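You operate a simulated robot arm through the tools that you are given. There is no shell and no other tool. Be economical: measure what you need, move in short steps, check, and stop when the job is done.

You are at the controls of a simulated robot arm. One attempt, no reset.

## Task
Bond the grey rubber strip onto the sheet in the strip machine, then turn its heat off.
Fine: lay it in the marked lane, clamp down, press start once, clamp up when the count has run out.

It is judged by the outcome, as a careful person would: the job done as asked, and still so three seconds after it is handed in. It fails if anything else is knocked over, pushed out of place, dropped, spilled or broken. Flat cloth is picked up by pressing the open fingertips on it (5 to 10 N) and closing them slowly along it; thin cloth reads only 2 to 8 mm in the jaws.

## Robot
A 7-joint arm with a two-finger parallel gripper on a trunk, on a base that drives. Base frame: it is fixed to the floor where the robot stands at the start and does not move with it; the origin is under the middle of the robot, x ahead of it, y to its left, z up. Lengths are in m, angles in degrees, forces in N, time in s.
With the tool pointing down near the work surface it reaches from about 0.36 to 0.76 m from the robot's upright axis, wherever it stands. Its first joint turns from -115.0 to 115.0 degrees. Places, roughly: clamp bar [0.4, -1.3, 1]; green start button of the strip machine [0.2, -1.7, 0.9]; heat dial of the strip machine [0.1, -2, 0.7]; marked lane of the strip machine [0.3, -1.3, 0.9]; screen of the strip machine [0.5, -1.6, 1.3]. Payload 3.91 kg.
The TCP is the grasp point between the finger pads, 0.03 m short of the fingertips. In the tool frame z runs along the fingers and y along their closing line. The gripper opens to 0.11 m. The fingers are 0.02 m wide and 0.01 m thick; the gripper's body (0.048 by 0.112 m) begins 0.055 m behind the TCP.
Orientation is that of the tool frame in the base frame, as a unit quaternion [w, x, y, z]. With the fingers straight down and closing along the base's y, the tool's x points along the base's -x, its y along +y and its z along -z.

## Interface
- The arm moves only by the tool apply_moves. Its argument "plan" is a list of rows, each a list of 7 numbers: the shift along the base's x, y, z in mm, then the turn, a rotation vector about the base's x, y, z in degrees, then the opening, from 0 (shut) to 1 (fully open). In form: [[dx, dy, dz, wx, wy, wz, grip], ...]. A call has 1 to 10 rows; each row shifts and turns the commanded pose from where the row before left it. Each row takes 0.2 s and may step no farther than 0.05 m and 8.6 degrees from the row before; otherwise, or with a gripper value out of range, the whole call is refused. Where a pose cannot be reached the arm comes as near as it can. A force on the tool above 90 N (or 10 N above the force at the start of the call, whichever is more), or a blocked arm, ends the call early, and 0.2 s more pass. The fingers move at their own pace (about 0.108 m/s each) and stop on an object; they squeeze with about 41 N. The grip force told is the motor's: it shows also when the fingers shut on nothing. Time passes only in rows, and 0.2 s behind the last, so rows that do not move let the fingers close. It gives the time, the measured TCP pose, the force on the tool (base axes), the opening and the grip force at its end, in the units of the frame above (readings bear some noise), with the torque about the TCP (base axes, N m) and any sound that the robot's microphone picked up.
- Cameras (640 x 400 px; columns grow to the right, rows downward): "scene" is now at [0.0094, 0.1245, 1.528]; the picture's right is [-0.36, -0.93, 0.00], its down [-0.74, 0.29, -0.61] and it looks along [0.57, -0.22, -0.80] (base axes); focal length 255 px, centre (320, 200). "wrist" rides on the gripper at [0.072, 0.017, -0.103] in the tool frame; the picture's right is [-0.23, 0.97, 0.00], its down [-0.76, -0.18, -0.62] and it looks along [-0.61, -0.14, 0.78] (tool axes); focal length 222 px, centre (320, 200). There is no depth. A picture from a camera that has moved, and an enlarged one, comes with that camera's place and axes in the base frame and with its lens.
- capture(camera): a new picture of that camera. The clock stands still meanwhile.
- raise_lower(by): slides the trunk up (or, below 0, down) by that many m; the arm and the scene camera ride with it, the base frame stays. It gives what a move gives, with no picture.
- steer(legs): drives the robot by 1 to 6 legs, each [ahead, turn to the left] in m and degrees, along the robot's own axes; the way and the turn of a leg run together, so that a leg with both is an arc; at most 1.5 m and 180 degrees a leg. The arm and the cameras ride along, it lands a little off, and it stops where it bumps. It gives what a move gives.
- aim_head(pan, tilt): turns the head with the scene camera to pan (to the left, within 155 degrees either way) and tilt (down, from -29 to 69), counted from straight ahead of the robot. It gives what a move gives.
- inspect(camera, box): a new picture of the part [left, top, right, bottom] of that camera's present view, enlarged. The clock stands still meanwhile.
- hand_in(): hands the job in; it is judged then, once.

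Work in short steps. Places have to be worked out from the pictures, the camera data and where the tool is seen: move nearer, look again, correct. Check each grasp and each placing, and mend what went wrong. You have 120 turns and 78 pictures in all, those below and enlarged ones among them. Open the gripper and draw the arm clear of the work before you hand the job in, unless the task says otherwise; then end with one line.

The tools are called as a command line: name --pt "numbers of a row" for each row, then --argument value for the rest, lists and objects as JSON in quotes. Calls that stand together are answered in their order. apply_moves: Moves the arm, as the interface text tells. Its arguments: {"type":"object","properties":{"plan":{"type":"array","items":{"type":"array","items":{"type":"number"}}}},"required":["plan"]} The other tools are called the same way: raise_lower (by) slides the trunk up or down; steer (legs) drives the base; aim_head (pan, tilt) turns the head that bears the scene camera; capture (camera) takes a picture; inspect (camera, box) takes an enlarged picture of a part of a camera's view; hand_in () hands the job in.

At the start:

```text
time: 0.0
ee_pos: [0.4516, -0.195, 0.9995]
tcp_rot: [-0.001, 0.0, 1.0, 0.0]
force: [0.1, -0.1, 0.3]
torque: [0.01, 0.01, -0.05]
grip_width: 0.1101
finger_force: 0.0
trunk travel left (down, up): [-0.65, 0.34]
robot x, y, heading: [-0.0, 0.0016, -0.2]
head pan, tilt: [-21.3, 52.7]
```

scene: 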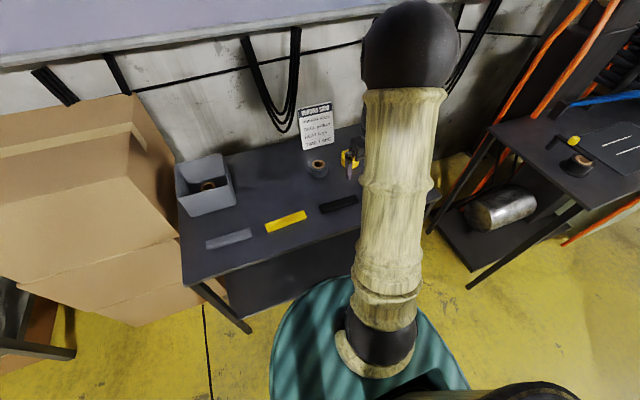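
wrist: 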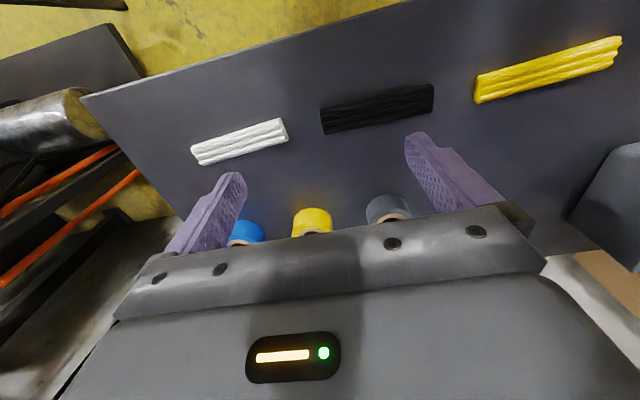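

The pictures show strips on a table: grey, yellow, black and white, plus a notice. I look closer at the notice and the grey strip.

inspect --camera "scene" --box '[280, 90, 380, 190]'

inspect --camera "scene" --box '[170, 140, 370, 280]'

aim_head --pan -80 --tilt 30

```text
4.00 times, centred on (330, 140) of scene
camera zoom: at [0.0094, 0.1245, 1.528], right [-0.36, -0.93, 0.0], down [-0.74, 0.29, -0.61], along [0.57, -0.22, -0.8], focal length 1020 px, centre (280, 440)
```

zoom: 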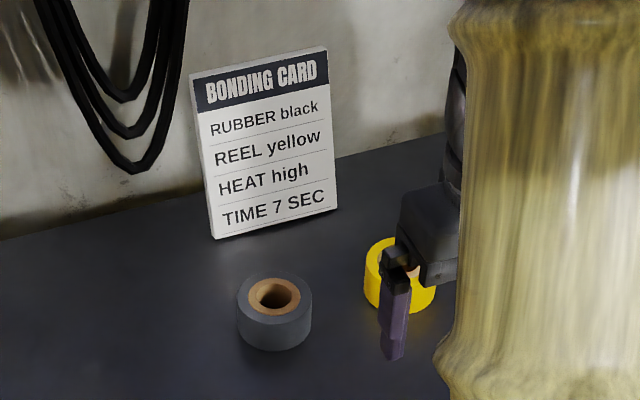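

```text
2.86 times, centred on (270, 210) of scene
camera zoom: at [0.0094, 0.1245, 1.528], right [-0.36, -0.93, 0.0], down [-0.74, 0.29, -0.61], along [0.57, -0.22, -0.8], focal length 728 px, centre (463, 171)
```

zoom: 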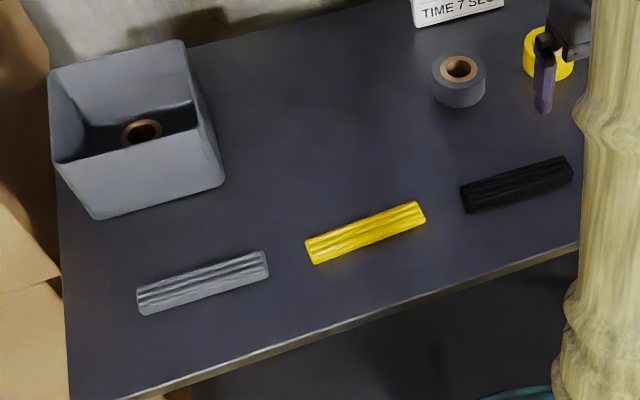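

```text
time: 1.3
ee_pos: [0.4523, -0.1939, 1.0002]
tcp_rot: [0.0, -0.001, 1.0, 0.001]
force: [-0.4, 0.1, -0.2]
torque: [0.0, 0.02, 0.0]
grip_width: 0.11
finger_force: 0.1
trunk travel left (down, up): [-0.65, 0.34]
robot x, y, heading: [-0.0042, -0.0037, 0.1]
head pan, tilt: [-80.0, 30.0]
```

The card is for black rubber, while the task names the grey strip. I look at the machine now.

capture --camera "scene"

```text
73 pictures are left
camera scene: at [-0.0443, 0.0625, 1.561], right [-0.98, -0.17, 0.0], down [-0.09, 0.49, -0.87], along [0.15, -0.85, -0.5], focal length 255 px, centre (320, 200)
```

scene: 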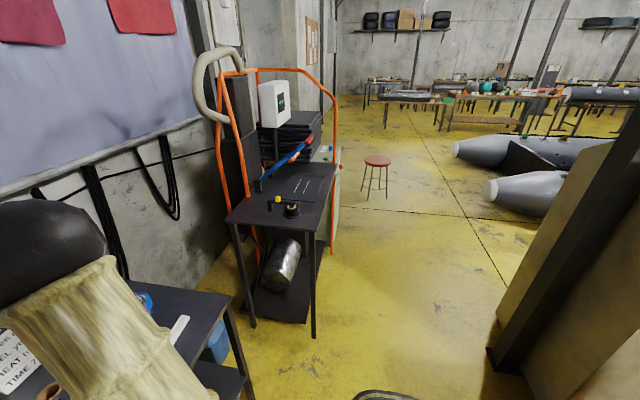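

inspect --camera "scene" --box '[220, 70, 380, 230]'

```text
2.50 times, centred on (300, 150) of scene
camera zoom: at [-0.0443, 0.0625, 1.561], right [-0.98, -0.17, 0.0], down [-0.09, 0.49, -0.87], along [0.15, -0.85, -0.5], focal length 637 px, centre (370, 325)
```

zoom: 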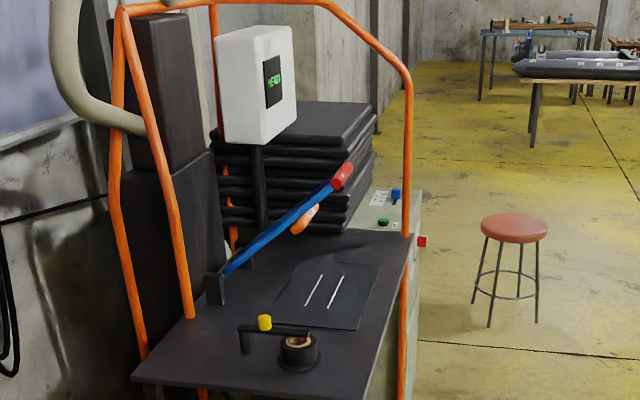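

The grey strip appears to lie along y, centred near (0.48, 0.25). I move the arm above it, turning the gripper so it closes along x.

apply_moves --pt "0 45 0 0 0 8.5 1" --pt "0 45 0 0 0 8.5 1" --pt "0 45 0 0 0 8.5 1" --pt "0 45 0 0 0 8.5 1" --pt "0 45 0 0 0 8.5 1" --pt "0 45 0 0 0 8.5 1" --pt "5 45 0 0 0 8.5 1" --pt "5 45 0 0 0 8.5 1" --pt "5 45 0 0 0 8.5 1" --pt "5 35 0 0 0 8.5 1"

apply_moves --pt "5 0 -30 0 0 5 1" --pt "0 0 -30 0 0 0 1"

capture --camera "wrist"

```text
time: 3.5
ee_pos: [0.4722, 0.2481, 0.9988]
tcp_rot: [0.0, -0.676, 0.736, 0.0]
force: [0.0, 0.1, 0.5]
torque: [0.01, -0.02, -0.01]
grip_width: 0.11
finger_force: 0.1
trunk travel left (down, up): [-0.65, 0.34]
robot x, y, heading: [0.0001, 0.0006, 0.1]
head pan, tilt: [-80.0, 30.0]
```

```text
time: 4.1
ee_pos: [0.4764, 0.2473, 0.9387]
tcp_rot: [0.0, -0.707, 0.707, 0.001]
force: [0.0, 0.7, -1.1]
torque: [-0.03, 0.01, -0.02]
grip_width: 0.1102
finger_force: 0.0
trunk travel left (down, up): [-0.65, 0.34]
robot x, y, heading: [0.0006, 0.0, -0.2]
head pan, tilt: [-80.0, 30.0]
```

```text
71 pictures are left
camera wrist: at [0.4597, 0.1736, 1.0425], right [-0.97, 0.23, 0.0], down [0.18, 0.76, 0.62], along [0.14, 0.61, -0.78], focal length 222 px, centre (320, 200)
```

wrist: 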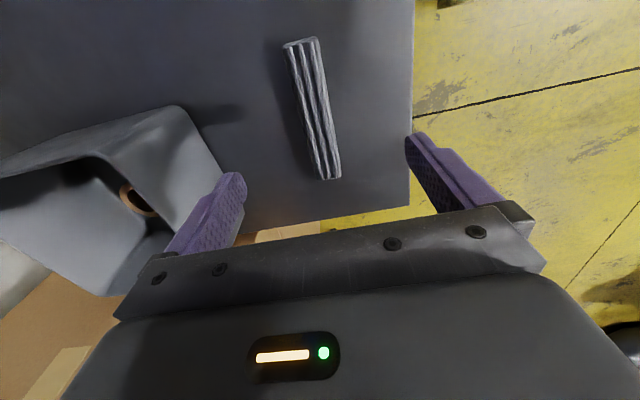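

The strip is along y, centred at about (0.482, 0.252). I narrow the jaws, centre over it and lower in steps.

apply_moves --pt "3 4 0 0 0 0 0.65" --pt "3 0 -25 0 0 0 0.65" --pt "0 0 -25 0 0 0 0.65" --pt "0 0 -20 0 0 0 0.65"

capture --camera "wrist"

```text
time: 5.1
ee_pos: [0.4825, 0.2509, 0.8668]
tcp_rot: [0.0, -0.707, 0.708, -0.001]
force: [-0.1, -0.3, -0.1]
torque: [0.01, 0.0, 0.0]
grip_width: 0.0715
finger_force: 0.1
trunk travel left (down, up): [-0.65, 0.34]
robot x, y, heading: [-0.0011, -0.0017, -0.1]
head pan, tilt: [-80.0, 30.0]
```

```text
70 pictures are left
camera wrist: at [0.4659, 0.1775, 0.9718], right [-0.97, 0.23, 0.0], down [0.18, 0.76, 0.62], along [0.14, 0.61, -0.78], focal length 222 px, centre (320, 200)
```

wrist: 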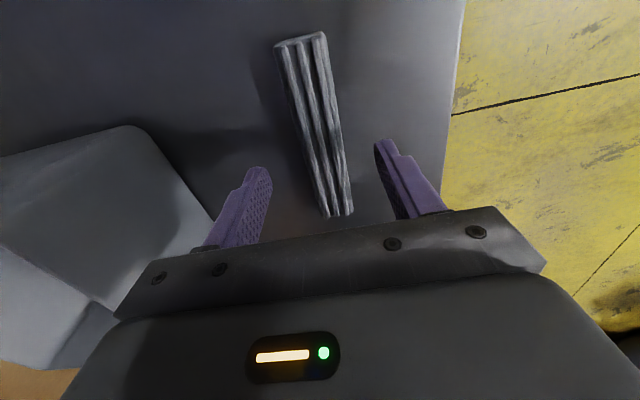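

The strip sits between the fingers. I lower the last 30 mm, watching the force.

apply_moves --pt "0 3 -15 0 0 0 0.65" --pt "0 0 -10 0 0 0 0.65" --pt "0 0 -5 0 0 0 0.65"

```text
time: 5.9
ee_pos: [0.4832, 0.2538, 0.8397]
tcp_rot: [0.0, -0.707, 0.708, 0.0]
force: [-0.5, 0.3, -0.3]
torque: [0.01, 0.0, 0.02]
grip_width: 0.0716
finger_force: 0.0
trunk travel left (down, up): [-0.65, 0.34]
robot x, y, heading: [-0.0007, -0.0005, -0.1]
head pan, tilt: [-80.0, 30.0]
```

No contact yet; I creep down a few more millimetres.

apply_moves --pt "0 0 -4 0 0 0 0.65" --pt "0 0 -3 0 0 0 0.65"

inspect --camera "wrist" --box '[200, 20, 460, 240]'

```text
time: 6.5
ee_pos: [0.4836, 0.2525, 0.8328]
tcp_rot: [0.001, 0.707, -0.707, 0.001]
force: [-0.4, 1.0, 0.9]
torque: [0.01, 0.01, -0.01]
grip_width: 0.0715
finger_force: 0.1
trunk travel left (down, up): [-0.65, 0.34]
robot x, y, heading: [0.0013, 0.0024, 0.0]
head pan, tilt: [-80.0, 30.0]
```

```text
1.82 times, centred on (330, 130) of wrist
camera zoom: at [0.4662, 0.1794, 0.9358], right [-0.97, 0.23, 0.0], down [0.18, 0.76, 0.62], along [0.14, 0.61, -0.78], focal length 404 px, centre (302, 327)
```

zoom: 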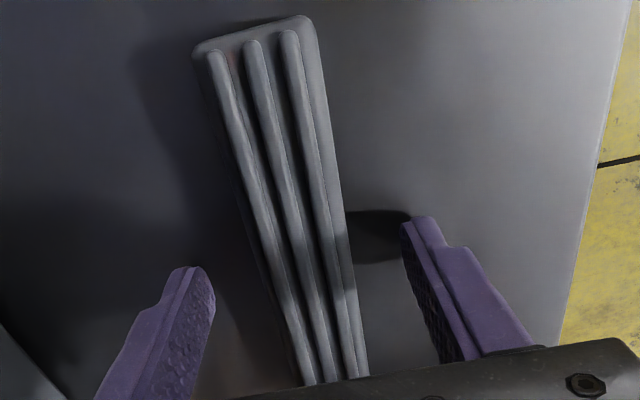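

The fingers straddle the strip near the table top. I close them.

apply_moves --pt "0 0 0 0 0 0 0.45" --pt "0 0 0 0 0 0 0.25" --pt "0 0 0 0 0 0 0.1" --pt "0 0 0 0 0 0 0.1"

```text
time: 7.5
ee_pos: [0.4828, 0.2526, 0.8329]
tcp_rot: [0.0, 0.707, -0.707, 0.0]
force: [-0.5, -0.4, 0.1]
torque: [0.0, 0.01, -0.04]
grip_width: 0.0311
finger_force: 40.7
trunk travel left (down, up): [-0.65, 0.34]
robot x, y, heading: [-0.0005, -0.0007, 0.1]
head pan, tilt: [-80.0, 30.0]
```

Gripped at 31 mm width with 41 N. I lift it.

apply_moves --pt "0 0 30 0 0 0 0.1" --pt "0 0 45 0 0 0 0.1" --pt "0 0 45 0 0 0 0.1" --pt "0 0 45 0 0 0 0.1"

capture --camera "wrist"

```text
time: 8.5
ee_pos: [0.4795, 0.2537, 0.9978]
tcp_rot: [0.0, 0.707, -0.707, 0.0]
force: [0.1, -0.3, -1.2]
torque: [-0.02, -0.02, -0.01]
grip_width: 0.0311
finger_force: 41.1
trunk travel left (down, up): [-0.65, 0.34]
robot x, y, heading: [-0.0006, 0.0007, -0.3]
head pan, tilt: [-80.0, 30.0]
```

```text
68 pictures are left
camera wrist: at [0.4628, 0.1792, 1.101], right [-0.97, 0.23, 0.0], down [0.18, 0.76, 0.62], along [0.14, 0.61, -0.78], focal length 222 px, centre (320, 200)
```

wrist: 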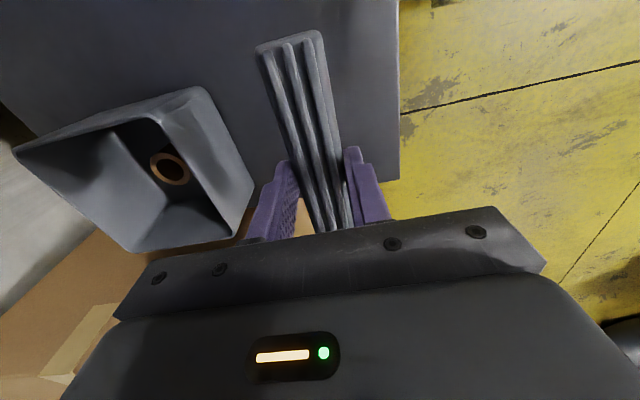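

The strip is held. Before driving I look at the base footprint and at what is behind and to the right.

aim_head --pan -125 --tilt 45

capture --camera "scene"

aim_head --pan -60 --tilt 65

capture --camera "scene"

```text
time: 9.6
ee_pos: [0.48, 0.2537, 0.9955]
tcp_rot: [0.0, -0.707, 0.707, 0.0]
force: [0.3, 0.2, -1.0]
torque: [0.0, 0.02, -0.01]
grip_width: 0.031
finger_force: 40.8
trunk travel left (down, up): [-0.65, 0.34]
robot x, y, heading: [-0.0021, 0.0011, -0.0]
head pan, tilt: [-125.0, 45.0]
```

```text
67 pictures are left
camera scene: at [-0.1065, 0.085, 1.5384], right [-0.82, 0.57, 0.0], down [0.4, 0.58, -0.71], along [-0.41, -0.58, -0.71], focal length 255 px, centre (320, 200)
```

scene: 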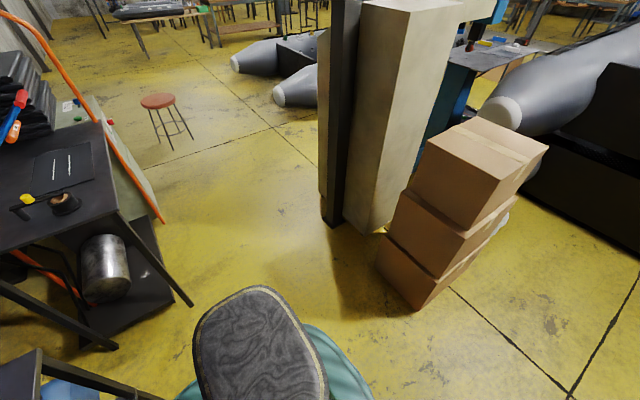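

```text
time: 11.0
ee_pos: [0.4793, 0.2528, 0.9963]
tcp_rot: [0.0, 0.707, -0.707, 0.0]
force: [0.6, 0.0, -1.0]
torque: [-0.01, 0.03, -0.02]
grip_width: 0.0311
finger_force: 40.4
trunk travel left (down, up): [-0.65, 0.34]
robot x, y, heading: [-0.0028, 0.002, 0.1]
head pan, tilt: [-60.0, 65.0]
```

```text
66 pictures are left
camera scene: at [-0.0296, 0.0991, 1.5134], right [-0.87, -0.5, 0.0], down [-0.45, 0.79, -0.42], along [0.21, -0.37, -0.91], focal length 255 px, centre (320, 200)
```

scene: 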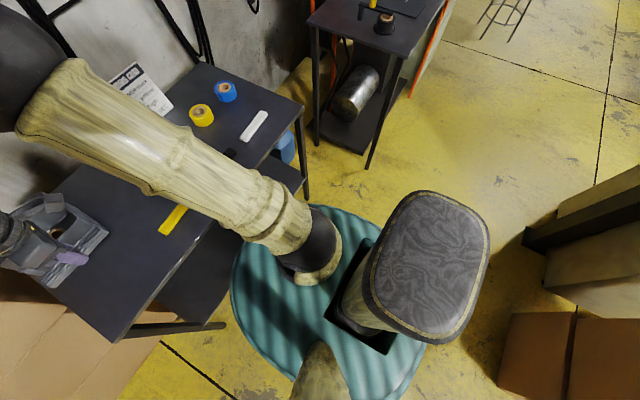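

The base is roughly 0.33 m in radius and there are boxes behind at x≈-0.94, so the clear lane for driving is at x≈-0.45. I bring the arm in front, lifted and a bit retracted.

apply_moves --pt "-10 -45 10 0 0 0 0.1" --pt "-10 -45 10 0 0 0 0.1" --pt "-10 -45 10 0 0 0 0.1" --pt "-10 -45 10 0 0 0 0.1" --pt "-10 -40 10 0 0 0 0.1" --pt "-10 -34 10 0 0 0 0.1"

steer --legs '[[-0.45, 0], [0, -90]]'

aim_head --pan 20 --tilt 40

capture --camera "scene"

```text
time: 12.4
ee_pos: [0.4211, -0.0026, 1.0568]
tcp_rot: [0.0, 0.707, -0.707, 0.0]
force: [-0.2, -1.1, -1.1]
torque: [-0.01, -0.01, -0.05]
grip_width: 0.0311
finger_force: 41.1
trunk travel left (down, up): [-0.65, 0.34]
robot x, y, heading: [0.0033, -0.0024, -0.2]
head pan, tilt: [-60.0, 65.0]
```

```text
time: 18.9
ee_pos: [-0.4527, -0.4221, 1.0562]
tcp_rot: [0.0, 0.009, 1.0, 0.001]
force: [0.3, 0.7, -0.4]
torque: [0.04, 0.01, -0.01]
grip_width: 0.0311
finger_force: 41.1
trunk travel left (down, up): [-0.65, 0.34]
robot x, y, heading: [-0.4402, -0.0014, -91.1]
head pan, tilt: [-60.0, 65.0]
```

```text
time: 20.4
ee_pos: [-0.4525, -0.421, 1.0577]
tcp_rot: [0.001, 0.009, 1.0, 0.0]
force: [1.0, -0.3, -0.8]
torque: [0.02, 0.02, 0.0]
grip_width: 0.0311
finger_force: 41.1
trunk travel left (down, up): [-0.65, 0.34]
robot x, y, heading: [-0.4422, -0.0021, -91.3]
head pan, tilt: [20.0, 40.0]
```

```text
65 pictures are left
camera scene: at [-0.2619, -0.0249, 1.5456], right [-0.95, -0.32, 0.0], down [-0.21, 0.61, -0.77], along [0.25, -0.72, -0.64], focal length 255 px, centre (320, 200)
```

scene: 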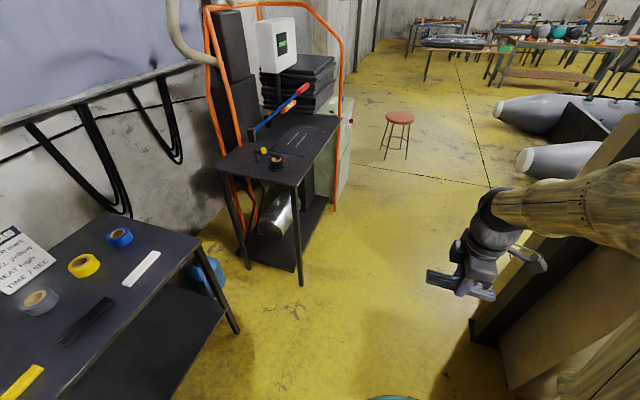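

The route is clear, but the pillar on the right is near the elbow, so I steer slightly left to end at about (-0.35, -1.28).

steer --legs '[[0, 5], [1.28, 0]]'

aim_head --pan 60 --tilt 40

capture --camera "scene"

```text
time: 27.4
ee_pos: [-0.3455, -1.7094, 1.0582]
tcp_rot: [0.0, -0.027, 1.0, -0.001]
force: [0.5, 0.2, -0.5]
torque: [0.01, 0.01, 0.01]
grip_width: 0.0311
finger_force: 40.5
trunk travel left (down, up): [-0.65, 0.34]
robot x, y, heading: [-0.3666, -1.2875, -86.8]
head pan, tilt: [20.0, 40.0]
```

```text
time: 28.5
ee_pos: [-0.3474, -1.7106, 1.0576]
tcp_rot: [0.0, -0.027, 1.0, 0.001]
force: [-0.4, 0.0, -0.8]
torque: [0.01, 0.01, 0.01]
grip_width: 0.0309
finger_force: 41.8
trunk travel left (down, up): [-0.65, 0.34]
robot x, y, heading: [-0.364, -1.2914, -86.9]
head pan, tilt: [60.0, 40.0]
```

```text
64 pictures are left
camera scene: at [-0.1417, -1.2617, 1.5456], right [-0.45, -0.89, 0.0], down [-0.57, 0.29, -0.77], along [0.68, -0.35, -0.64], focal length 255 px, centre (320, 200)
```

scene: 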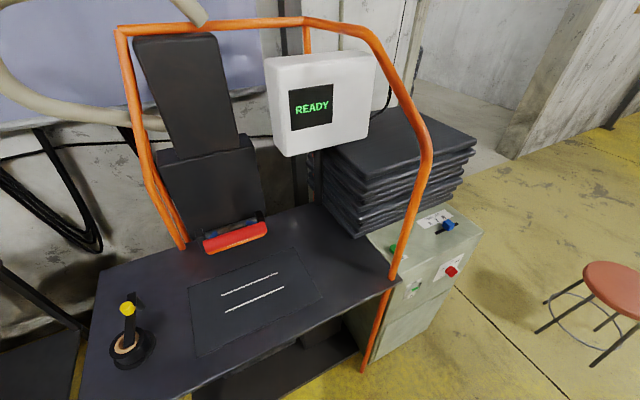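

The screen reads READY. I zoom in on the console and on the lane/clamp.

inspect --camera "scene" --box '[370, 195, 500, 315]'

inspect --camera "scene" --box '[80, 200, 340, 380]'

```text
3.33 times, centred on (435, 255) of scene
camera zoom: at [-0.1417, -1.2617, 1.5456], right [-0.45, -0.89, 0.0], down [-0.57, 0.29, -0.77], along [0.68, -0.35, -0.64], focal length 850 px, centre (-63, 17)
```

zoom: 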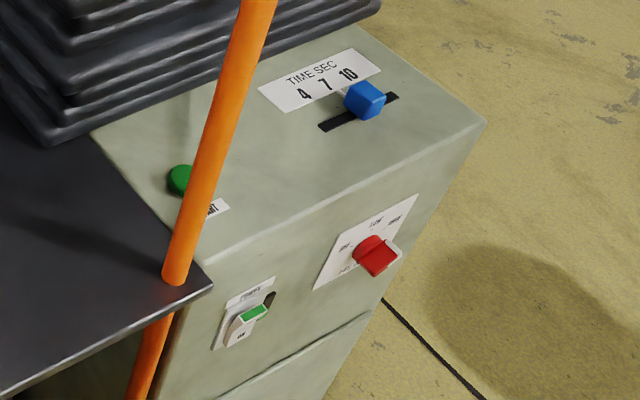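

```text
2.22 times, centred on (210, 290) of scene
camera zoom: at [-0.1417, -1.2617, 1.5456], right [-0.45, -0.89, 0.0], down [-0.57, 0.29, -0.77], along [0.68, -0.35, -0.64], focal length 566 px, centre (564, 0)
```

zoom: 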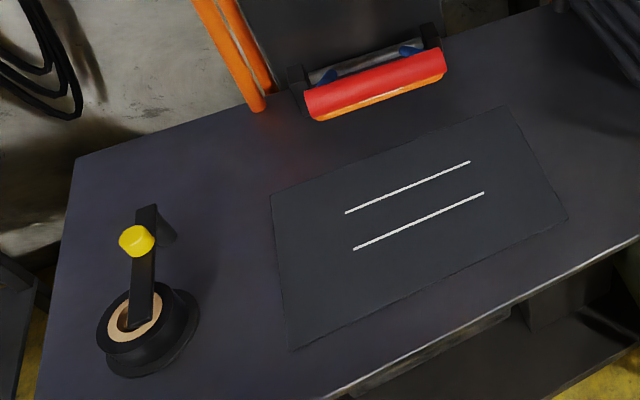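

Triangulating gives: lane centre ≈(0.301,-1.271), surface z≈0.863, and raised clamp handle ≈(0.25,-1.27,1.15), which hangs over the lane. A vertical gripper would hit it. I'll set the strip down at the front of the table, regrasp it with the tool leaning to +y, and slide it in under the bar. First I turn to face the machine.

steer --legs '[[0, 87]]'

aim_head --pan 0 --tilt 45

capture --camera "scene"

capture --camera "wrist"

```text
time: 32.7
ee_pos: [0.0546, -1.2805, 1.0572]
tcp_rot: [0.0, 0.717, -0.697, 0.0]
force: [0.0, 0.9, -1.2]
torque: [0.01, 0.01, -0.04]
grip_width: 0.031
finger_force: 41.5
trunk travel left (down, up): [-0.65, 0.34]
robot x, y, heading: [-0.3691, -1.2932, 1.8]
head pan, tilt: [60.0, 40.0]
```

```text
time: 34.0
ee_pos: [0.0537, -1.2791, 1.057]
tcp_rot: [0.0, 0.717, -0.697, 0.0]
force: [0.5, -0.2, -1.1]
torque: [0.0, 0.01, -0.01]
grip_width: 0.031
finger_force: 40.8
trunk travel left (down, up): [-0.65, 0.34]
robot x, y, heading: [-0.3681, -1.2902, 1.8]
head pan, tilt: [0.0, 45.0]
```

```text
61 pictures are left
camera scene: at [-0.3494, -1.1376, 1.5384], right [0.03, -1.0, 0.0], down [-0.71, -0.02, -0.71], along [0.71, 0.02, -0.71], focal length 255 px, centre (320, 200)
```

scene: 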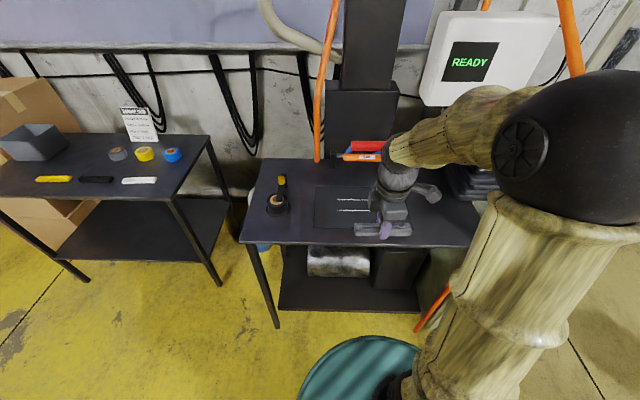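

```text
60 pictures are left
camera wrist: at [0.0399, -1.3536, 1.1611], right [-0.98, 0.2, 0.0], down [0.16, 0.77, 0.62], along [0.12, 0.61, -0.78], focal length 222 px, centre (320, 200)
```

wrist: 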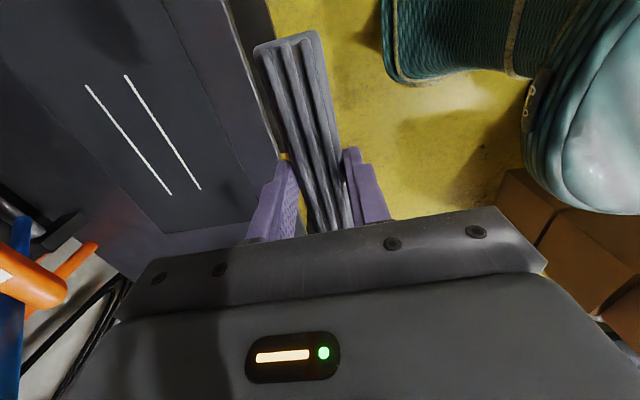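

The wrist view confirms the lane centre at (0.302,-1.270), z≈0.863. I fix the heading and move 7 cm nearer.

steer --legs '[[0, -1.8], [0.07, 0]]'

```text
time: 35.4
ee_pos: [0.1259, -1.2927, 1.057]
tcp_rot: [0.0, -0.706, 0.708, 0.0]
force: [0.0, 0.1, -0.4]
torque: [0.02, 0.0, 0.0]
grip_width: 0.0313
finger_force: 40.7
trunk travel left (down, up): [-0.65, 0.34]
robot x, y, heading: [-0.2955, -1.2908, -0.2]
head pan, tilt: [0.0, 45.0]
```

I carry the strip to the free table front at (0.155, -1.12) and lower it.

apply_moves --pt "5 40 0 0 0 0 0.1" --pt "5 45 0 0 0 0 0.1" --pt "5 45 0 0 0 0 0.1" --pt "10 43 -20 0 0 0 0.1" --pt "4 0 -40 0 0 0 0.1" --pt "0 0 -40 0 0 0 0.1" --pt "0 0 -35 0 0 0 0.1"

capture --camera "wrist"

capture --camera "scene"

```text
time: 37.0
ee_pos: [0.1566, -1.1206, 0.9217]
tcp_rot: [0.0, -0.705, 0.709, -0.001]
force: [-0.1, 0.1, -1.2]
torque: [0.03, 0.0, -0.05]
grip_width: 0.031
finger_force: 40.7
trunk travel left (down, up): [-0.65, 0.34]
robot x, y, heading: [-0.2951, -1.2913, -0.5]
head pan, tilt: [0.0, 45.0]
```

```text
59 pictures are left
camera wrist: at [0.1389, -1.1949, 1.0251], right [-0.97, 0.23, 0.0], down [0.18, 0.76, 0.62], along [0.14, 0.61, -0.78], focal length 222 px, centre (320, 200)
```

wrist: 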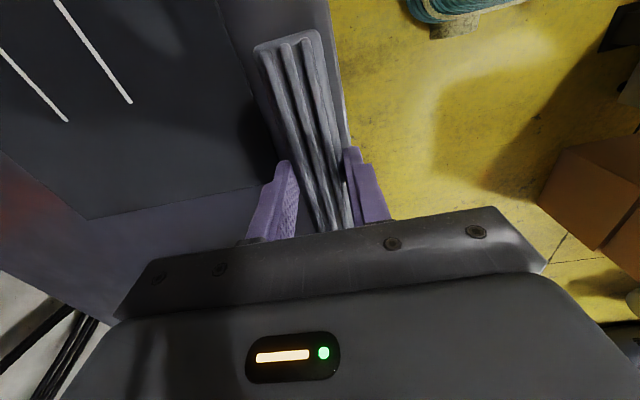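

```text
58 pictures are left
camera scene: at [-0.2732, -1.1382, 1.5383], right [0.0, -1.0, 0.0], down [-0.71, 0.0, -0.71], along [0.71, 0.0, -0.71], focal length 255 px, centre (320, 200)
```

scene: 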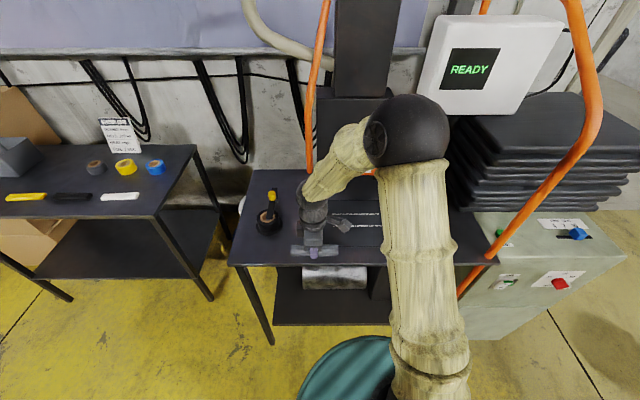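

The front edge is at x≈0.132, so I shift 8 mm inward and lower gently to contact.

apply_moves --pt "8 0 -10 0 0 0 0.1" --pt "0 0 -10 0 0 0 0.1" --pt "0 0 -4 0 0 0 0.1"

```text
time: 37.8
ee_pos: [0.1624, -1.1203, 0.8975]
tcp_rot: [0.0, -0.706, 0.708, 0.0]
force: [-0.6, 0.0, -1.4]
torque: [-0.02, 0.0, 0.01]
grip_width: 0.031
finger_force: 40.9
trunk travel left (down, up): [-0.65, 0.34]
robot x, y, heading: [-0.2946, -1.2898, -0.4]
head pan, tilt: [0.0, 45.0]
```

apply_moves --pt "0 0 -3 0 0 0 0.1" --pt "0 0 -3 0 0 0 0.1"

```text
time: 38.4
ee_pos: [0.1625, -1.1214, 0.8918]
tcp_rot: [0.0, -0.706, 0.709, 0.0]
force: [-0.7, 0.8, 4.6]
torque: [-0.16, 0.06, 0.01]
grip_width: 0.0308
finger_force: 41.4
trunk travel left (down, up): [-0.65, 0.34]
robot x, y, heading: [-0.2971, -1.2915, -0.6]
head pan, tilt: [0.0, 45.0]
```

Contact at z≈0.892. I release and lift clear.

apply_moves --pt "0 0 0 0 0 0 0.35" --pt "0 0 0 0 0 0 0.5" --pt "0 0 30 0 0 0 0.6" --pt "0 0 40 0 0 0 0.6"

capture --camera "wrist"

```text
time: 39.4
ee_pos: [0.1609, -1.1208, 0.9637]
tcp_rot: [0.001, -0.706, 0.708, 0.0]
force: [-0.1, 0.6, 0.7]
torque: [0.02, -0.04, 0.01]
grip_width: 0.0661
finger_force: 0.1
trunk travel left (down, up): [-0.65, 0.34]
robot x, y, heading: [-0.295, -1.2927, -0.1]
head pan, tilt: [0.0, 45.0]
```

```text
57 pictures are left
camera wrist: at [0.1442, -1.1929, 1.0664], right [-0.97, 0.23, 0.0], down [0.18, 0.76, 0.62], along [0.15, 0.61, -0.78], focal length 222 px, centre (320, 200)
```

wrist: 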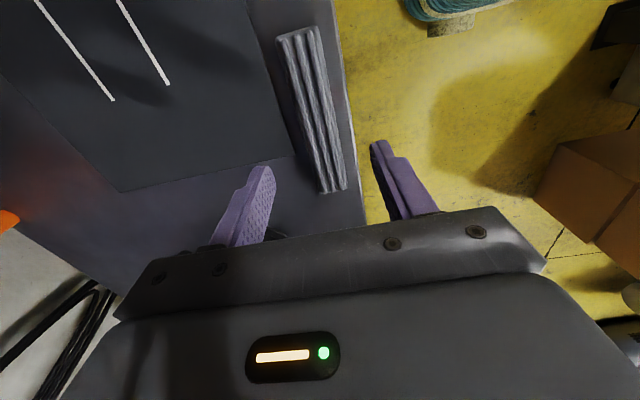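

The strip lies at x≈0.163, y −1.19…−1.05. I tilt the tool 45° (hand leaning to +y) above the +y part of the strip.

apply_moves --pt "0 6 0 -7.5 0 0 0.6" --pt "0 6 0 -7.5 0 0 0.6" --pt "0 6 0 -7.5 0 0 0.6" --pt "0 6 0 -7.5 0 0 0.6" --pt "1 6 0 -7.5 0 0 0.6" --pt "1 6 0 -7.5 0 0 0.6"

capture --camera "wrist"

capture --camera "scene"

```text
time: 40.8
ee_pos: [0.1641, -1.084, 0.9614]
tcp_rot: [-0.271, -0.651, 0.655, -0.272]
force: [0.0, -0.3, 0.4]
torque: [-0.01, -0.02, 0.01]
grip_width: 0.0659
finger_force: 0.1
trunk travel left (down, up): [-0.65, 0.34]
robot x, y, heading: [-0.2965, -1.2888, -0.4]
head pan, tilt: [0.0, 45.0]
```

```text
56 pictures are left
camera wrist: at [0.1475, -1.0634, 1.0868], right [-0.97, 0.16, -0.16], down [0.18, 0.98, -0.1], along [0.14, -0.13, -0.98], focal length 222 px, centre (320, 200)
```

wrist: 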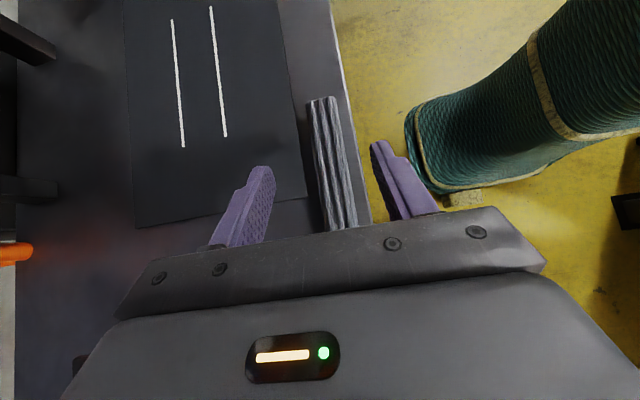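

```text
55 pictures are left
camera scene: at [-0.2736, -1.1379, 1.5383], right [0.0, -1.0, 0.0], down [-0.71, 0.0, -0.71], along [0.71, 0.0, -0.71], focal length 255 px, centre (320, 200)
```

scene: 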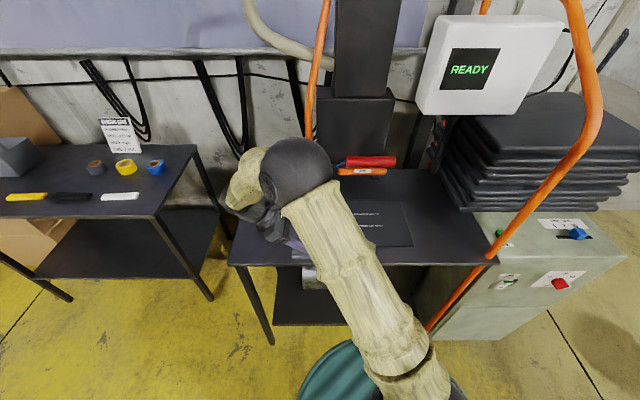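

The tilt works and the view is clear. I descend to the strip.

apply_moves --pt "0 0 -30 0 0 0 0.6" --pt "0 0 -25 0 0 0 0.6" --pt "0 0 -12 0 0 0 0.6"

capture --camera "wrist"

```text
time: 41.5
ee_pos: [0.1665, -1.0852, 0.8973]
tcp_rot: [-0.269, -0.652, 0.655, -0.271]
force: [-0.1, 0.2, -0.9]
torque: [-0.04, -0.02, -0.02]
grip_width: 0.0659
finger_force: 0.1
trunk travel left (down, up): [-0.65, 0.34]
robot x, y, heading: [-0.2958, -1.2906, -0.4]
head pan, tilt: [0.0, 45.0]
```

```text
54 pictures are left
camera wrist: at [0.1483, -1.0635, 1.0203], right [-0.97, 0.16, -0.16], down [0.18, 0.98, -0.1], along [0.14, -0.12, -0.98], focal length 222 px, centre (320, 200)
```

wrist: 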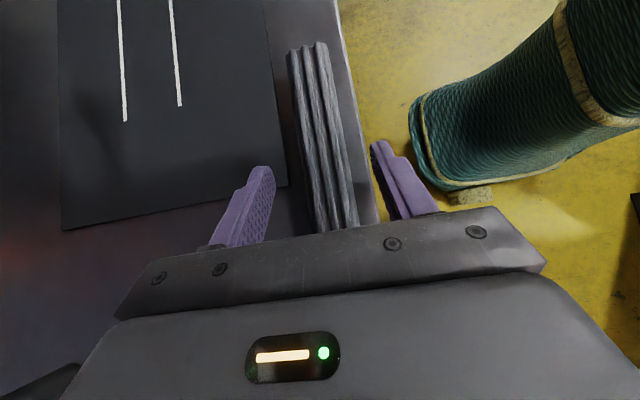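

I go down to just above contact and close.

apply_moves --pt "-3 0 -5 0 0 0 0.6" --pt "0 0 -3 0 0 0 0.6"

apply_moves --pt "0 0 -1 0 0 0 0.45" --pt "0 0 0 0 0 0 0.25" --pt "0 0 0 0 0 0 0.1" --pt "0 0 0 0 0 0 0.1"

capture --camera "wrist"

```text
time: 42.1
ee_pos: [0.1625, -1.0842, 0.8916]
tcp_rot: [-0.268, -0.651, 0.656, -0.273]
force: [4.1, 4.2, 32.0]
torque: [-0.36, -1.29, 0.23]
grip_width: 0.0681
finger_force: 1.8
trunk travel left (down, up): [-0.65, 0.34]
robot x, y, heading: [-0.2956, -1.2877, -0.5]
head pan, tilt: [0.0, 45.0]
```

```text
time: 43.1
ee_pos: [0.1633, -1.0849, 0.8903]
tcp_rot: [-0.266, -0.652, 0.655, -0.274]
force: [26.7, 1.6, 49.5]
torque: [0.43, -1.12, 0.18]
grip_width: 0.0315
finger_force: 40.6
trunk travel left (down, up): [-0.65, 0.34]
robot x, y, heading: [-0.295, -1.2873, -0.5]
head pan, tilt: [0.0, 45.0]
```

```text
53 pictures are left
camera wrist: at [0.1457, -1.064, 1.0149], right [-0.97, 0.16, -0.17], down [0.18, 0.98, -0.09], along [0.15, -0.12, -0.98], focal length 222 px, centre (320, 200)
```

wrist: 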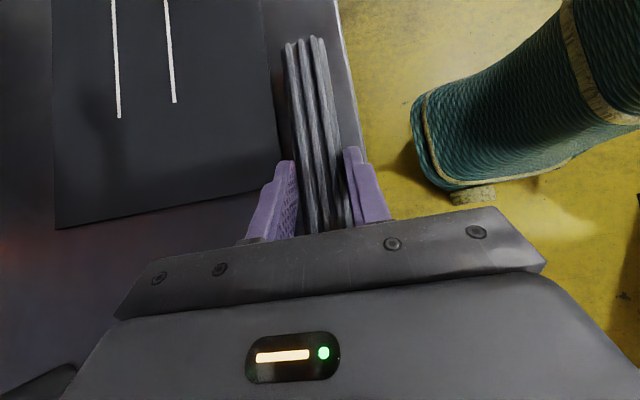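

Gripped at 31.5 mm. I lift it 35 mm and check that it stays level.

apply_moves --pt "0 0 10 0 0 0 0.1" --pt "0 0 25 0 0 0 0.1" --pt "0 0 0 0 0 0 0.1"

capture --camera "wrist"

inspect --camera "scene" --box '[220, 130, 440, 270]'

```text
time: 44.0
ee_pos: [0.1615, -1.0839, 0.9202]
tcp_rot: [-0.271, -0.652, 0.654, -0.27]
force: [-0.5, -0.7, -1.8]
torque: [0.06, -0.01, 0.0]
grip_width: 0.0312
finger_force: 41.0
trunk travel left (down, up): [-0.65, 0.34]
robot x, y, heading: [-0.2955, -1.2901, -0.3]
head pan, tilt: [0.0, 45.0]
```

```text
52 pictures are left
camera wrist: at [0.1442, -1.0629, 1.0448], right [-0.97, 0.16, -0.16], down [0.18, 0.98, -0.1], along [0.14, -0.12, -0.98], focal length 222 px, centre (320, 200)
```

wrist: 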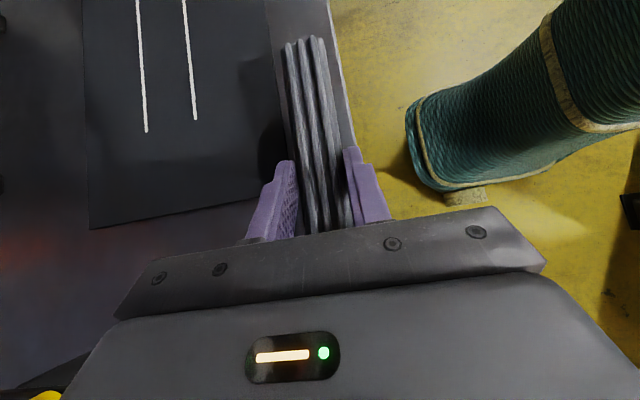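

```text
2.86 times, centred on (330, 200) of scene
camera zoom: at [-0.2738, -1.1385, 1.5382], right [0.0, -1.0, 0.0], down [-0.71, 0.0, -0.71], along [0.71, 0.0, -0.71], focal length 728 px, centre (291, 200)
```

zoom: 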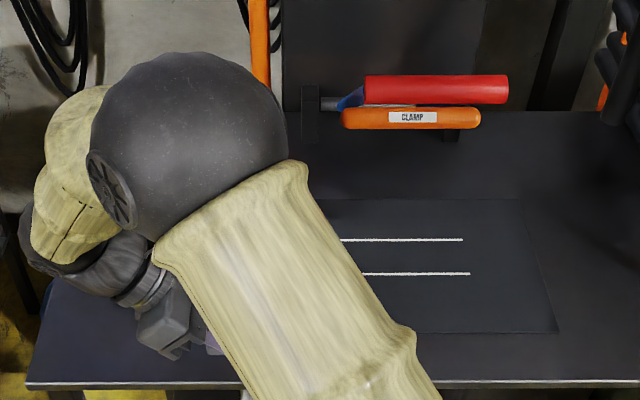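

The strip stays level. I move first to y=-1.235 with x unchanged, then check the arm's clearance from the clamp.

apply_moves --pt "0 -40 0 0 0 0 0.1" --pt "0 -40 0 0 0 0 0.1" --pt "0 -40 0 0 0 0 0.1" --pt "0 -30 0 0 0 0 0.1" --pt "25 0 0 0 0 0 0.1" --pt "25 0 0 0 0 0 0.1"

capture --camera "scene"

capture --camera "wrist"

```text
time: 45.4
ee_pos: [0.2149, -1.2351, 0.9204]
tcp_rot: [-0.271, -0.652, 0.654, -0.272]
force: [0.4, 0.1, -1.7]
torque: [0.03, -0.06, 0.01]
grip_width: 0.0313
finger_force: 41.4
trunk travel left (down, up): [-0.65, 0.34]
robot x, y, heading: [-0.296, -1.2889, -0.4]
head pan, tilt: [0.0, 45.0]
```

```text
50 pictures are left
camera scene: at [-0.2732, -1.1386, 1.5384], right [0.0, -1.0, 0.0], down [-0.71, 0.0, -0.71], along [0.71, 0.0, -0.71], focal length 255 px, centre (320, 200)
```

scene: 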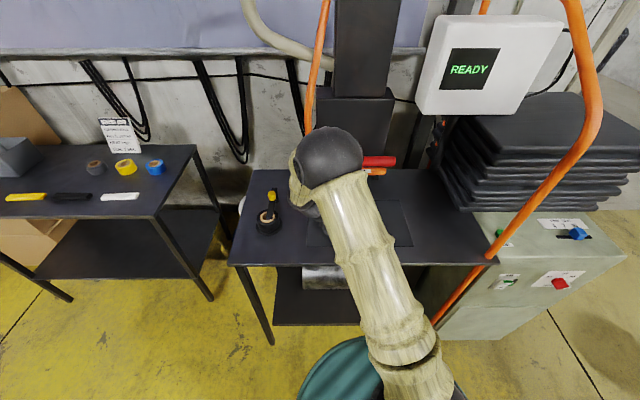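

```text
49 pictures are left
camera wrist: at [0.1968, -1.2135, 1.0456], right [-0.97, 0.16, -0.16], down [0.18, 0.98, -0.1], along [0.14, -0.13, -0.98], focal length 222 px, centre (320, 200)
```

wrist: 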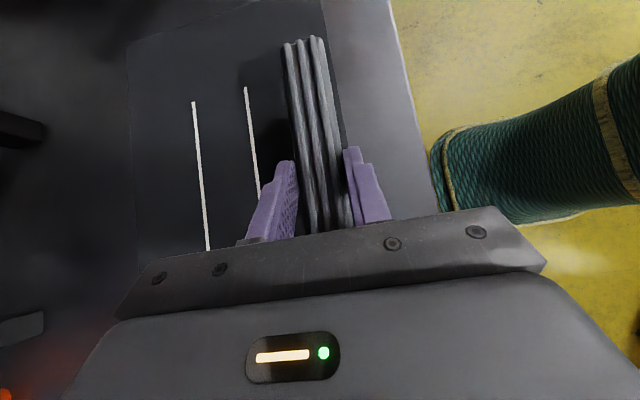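

The elbow is only ~2–3 cm from the clamp handle, so going on from this stance risks a bump. I draw the arm back and shift the base about 0.2 m towards +y.

apply_moves --pt "-40 0 0 0 0 0 0.1" --pt "-40 0 0 0 0 0 0.1" --pt "-25 20 20 0 0 0 0.1" --pt "0 20 40 0 0 0 0.1" --pt "0 10 30 0 0 0 0.1"

steer --legs '[[0, -45], [-0.3, 0], [0, 45], [0.2, 0]]'

capture --camera "scene"

```text
time: 46.5
ee_pos: [0.1069, -1.185, 1.0112]
tcp_rot: [-0.27, -0.652, 0.654, -0.272]
force: [-0.9, 0.1, -1.3]
torque: [0.05, 0.02, -0.02]
grip_width: 0.0309
finger_force: 41.5
trunk travel left (down, up): [-0.65, 0.34]
robot x, y, heading: [-0.2982, -1.2893, -0.2]
head pan, tilt: [0.0, 45.0]
```

```text
time: 50.4
ee_pos: [-0.1066, -1.3281, 1.0114]
tcp_rot: [-0.352, -0.353, 0.854, -0.146]
force: [1.2, 0.1, -1.3]
torque: [0.05, -0.01, -0.02]
grip_width: 0.0313
finger_force: 40.8
trunk travel left (down, up): [-0.65, 0.34]
robot x, y, heading: [-0.4661, -1.1219, -45.0]
head pan, tilt: [0.0, 45.0]
stopped in leg 2: the robot was blocked; the commanded pose is now the measured one
```

```text
48 pictures are left
camera scene: at [-0.3418, -1.0277, 1.5383], right [-0.71, -0.71, 0.0], down [-0.5, 0.5, -0.71], along [0.5, -0.5, -0.71], focal length 255 px, centre (320, 200)
```

scene: 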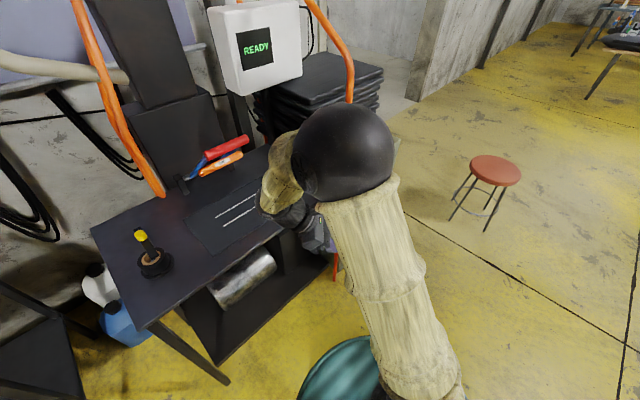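

The base was stopped by the pillar behind at (-0.466,-1.122), which is close to what I wanted. I ease forward a little, turn back, and approach.

steer --legs '[[0.03, 0], [0, 45], [0.14, 0]]'

capture --camera "scene"

```text
time: 54.2
ee_pos: [0.0965, -1.0332, 1.0107]
tcp_rot: [-0.27, -0.653, 0.654, -0.271]
force: [-1.0, 0.6, -1.1]
torque: [0.04, -0.01, 0.0]
grip_width: 0.0313
finger_force: 40.6
trunk travel left (down, up): [-0.65, 0.34]
robot x, y, heading: [-0.3044, -1.1355, -0.3]
head pan, tilt: [0.0, 45.0]
```

```text
47 pictures are left
camera scene: at [-0.282, -0.9875, 1.5383], right [0.0, -1.0, 0.0], down [-0.71, 0.0, -0.71], along [0.71, 0.0, -0.71], focal length 255 px, centre (320, 200)
```

scene: 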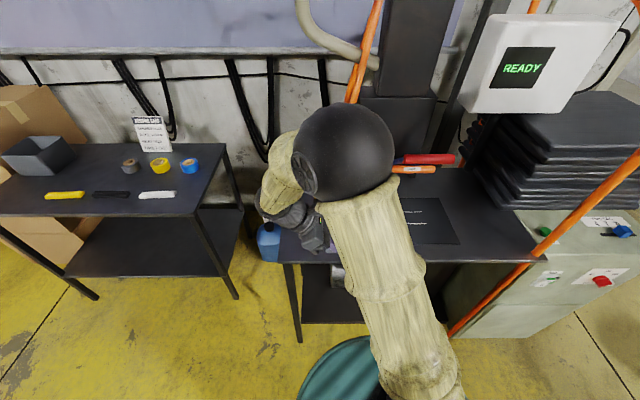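

Heading is back to 0 at y=-1.136. I move the strip towards the front of the lane again and check clearance.

apply_moves --pt "15 -45 0 0 0 0 0.1" --pt "15 -45 0 0 0 0 0.1" --pt "15 -45 -20 0 0 0 0.1" --pt "20 -45 -35 0 0 0 0.1" --pt "30 -21 -35 0 0 0 0.1" --pt "30 0 0 0 0 0 0.1"

capture --camera "scene"

capture --camera "wrist"

```text
refused: row 3 steps farther than a row can; nothing moved
```

```text
46 pictures are left
camera scene: at [-0.282, -0.9875, 1.5383], right [0.0, -1.0, 0.0], down [-0.71, 0.0, -0.71], along [0.71, 0.0, -0.71], focal length 255 px, centre (320, 200)
```

scene: 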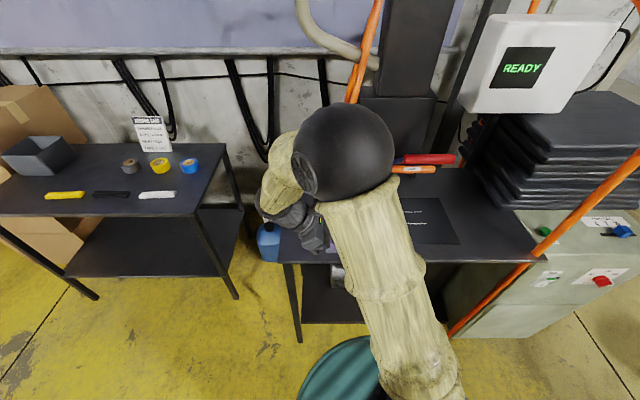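

```text
45 pictures are left
camera wrist: at [0.0807, -1.0126, 1.1356], right [-0.97, 0.16, -0.16], down [0.18, 0.98, -0.1], along [0.14, -0.12, -0.98], focal length 222 px, centre (320, 200)
```

wrist: 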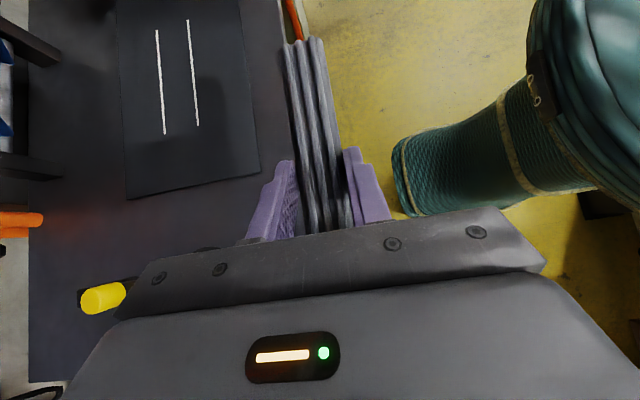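

A row was too long; I resend with shorter steps.

apply_moves --pt "15 -40 0 0 0 0 0.1" --pt "15 -40 0 0 0 0 0.1" --pt "15 -40 -20 0 0 0 0.1" --pt "15 -40 -20 0 0 0 0.1" --pt "20 -35 -25 0 0 0 0.1" --pt "25 -6 -25 0 0 0 0.1"

capture --camera "scene"

```text
time: 55.6
ee_pos: [0.2033, -1.2366, 0.921]
tcp_rot: [-0.27, -0.653, 0.654, -0.271]
force: [0.3, 0.1, -0.6]
torque: [0.04, -0.01, 0.02]
grip_width: 0.0313
finger_force: 40.6
trunk travel left (down, up): [-0.65, 0.34]
robot x, y, heading: [-0.3057, -1.1366, -0.4]
head pan, tilt: [0.0, 45.0]
```

```text
44 pictures are left
camera scene: at [-0.2821, -0.9876, 1.5384], right [0.0, -1.0, 0.0], down [-0.71, 0.0, -0.71], along [0.71, 0.0, -0.71], focal length 255 px, centre (320, 200)
```

scene: 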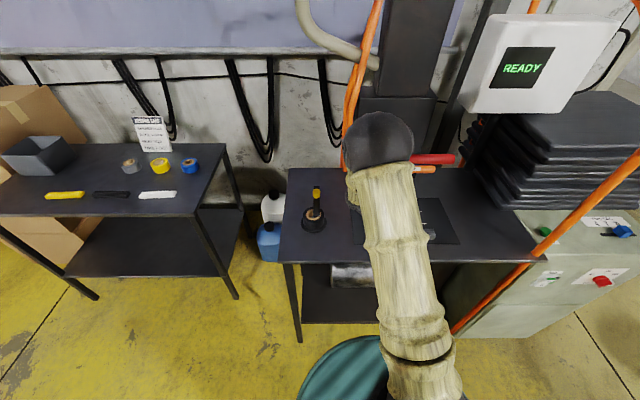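

The elbow is now at ~(0.13,-1.10,1.27), well off the handle. I move +x by 50 mm and check again.

apply_moves --pt "25 0 0 0 0 0 0.1" --pt "25 2 0 0 0 0 0.1"

inspect --camera "scene" --box '[300, 80, 500, 260]'

capture --camera "wrist"

```text
time: 56.2
ee_pos: [0.2525, -1.2336, 0.9228]
tcp_rot: [-0.27, -0.653, 0.654, -0.271]
force: [-0.9, 0.0, -1.2]
torque: [0.02, -0.04, -0.01]
grip_width: 0.0315
finger_force: 40.7
trunk travel left (down, up): [-0.65, 0.34]
robot x, y, heading: [-0.3051, -1.1383, -0.1]
head pan, tilt: [0.0, 45.0]
```

```text
2.22 times, centred on (400, 170) of scene
camera zoom: at [-0.2825, -0.9876, 1.5384], right [0.0, -1.0, 0.0], down [-0.71, 0.0, -0.71], along [0.71, 0.0, -0.71], focal length 566 px, centre (142, 267)
```

zoom: 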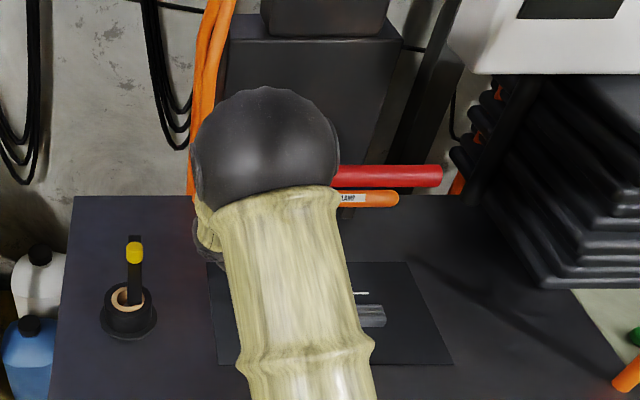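

```text
42 pictures are left
camera wrist: at [0.2349, -1.2126, 1.0467], right [-0.97, 0.16, -0.16], down [0.18, 0.98, -0.1], along [0.14, -0.12, -0.98], focal length 222 px, centre (320, 200)
```

wrist: 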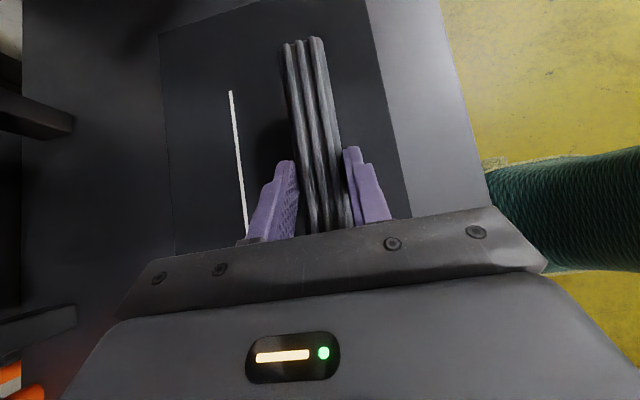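

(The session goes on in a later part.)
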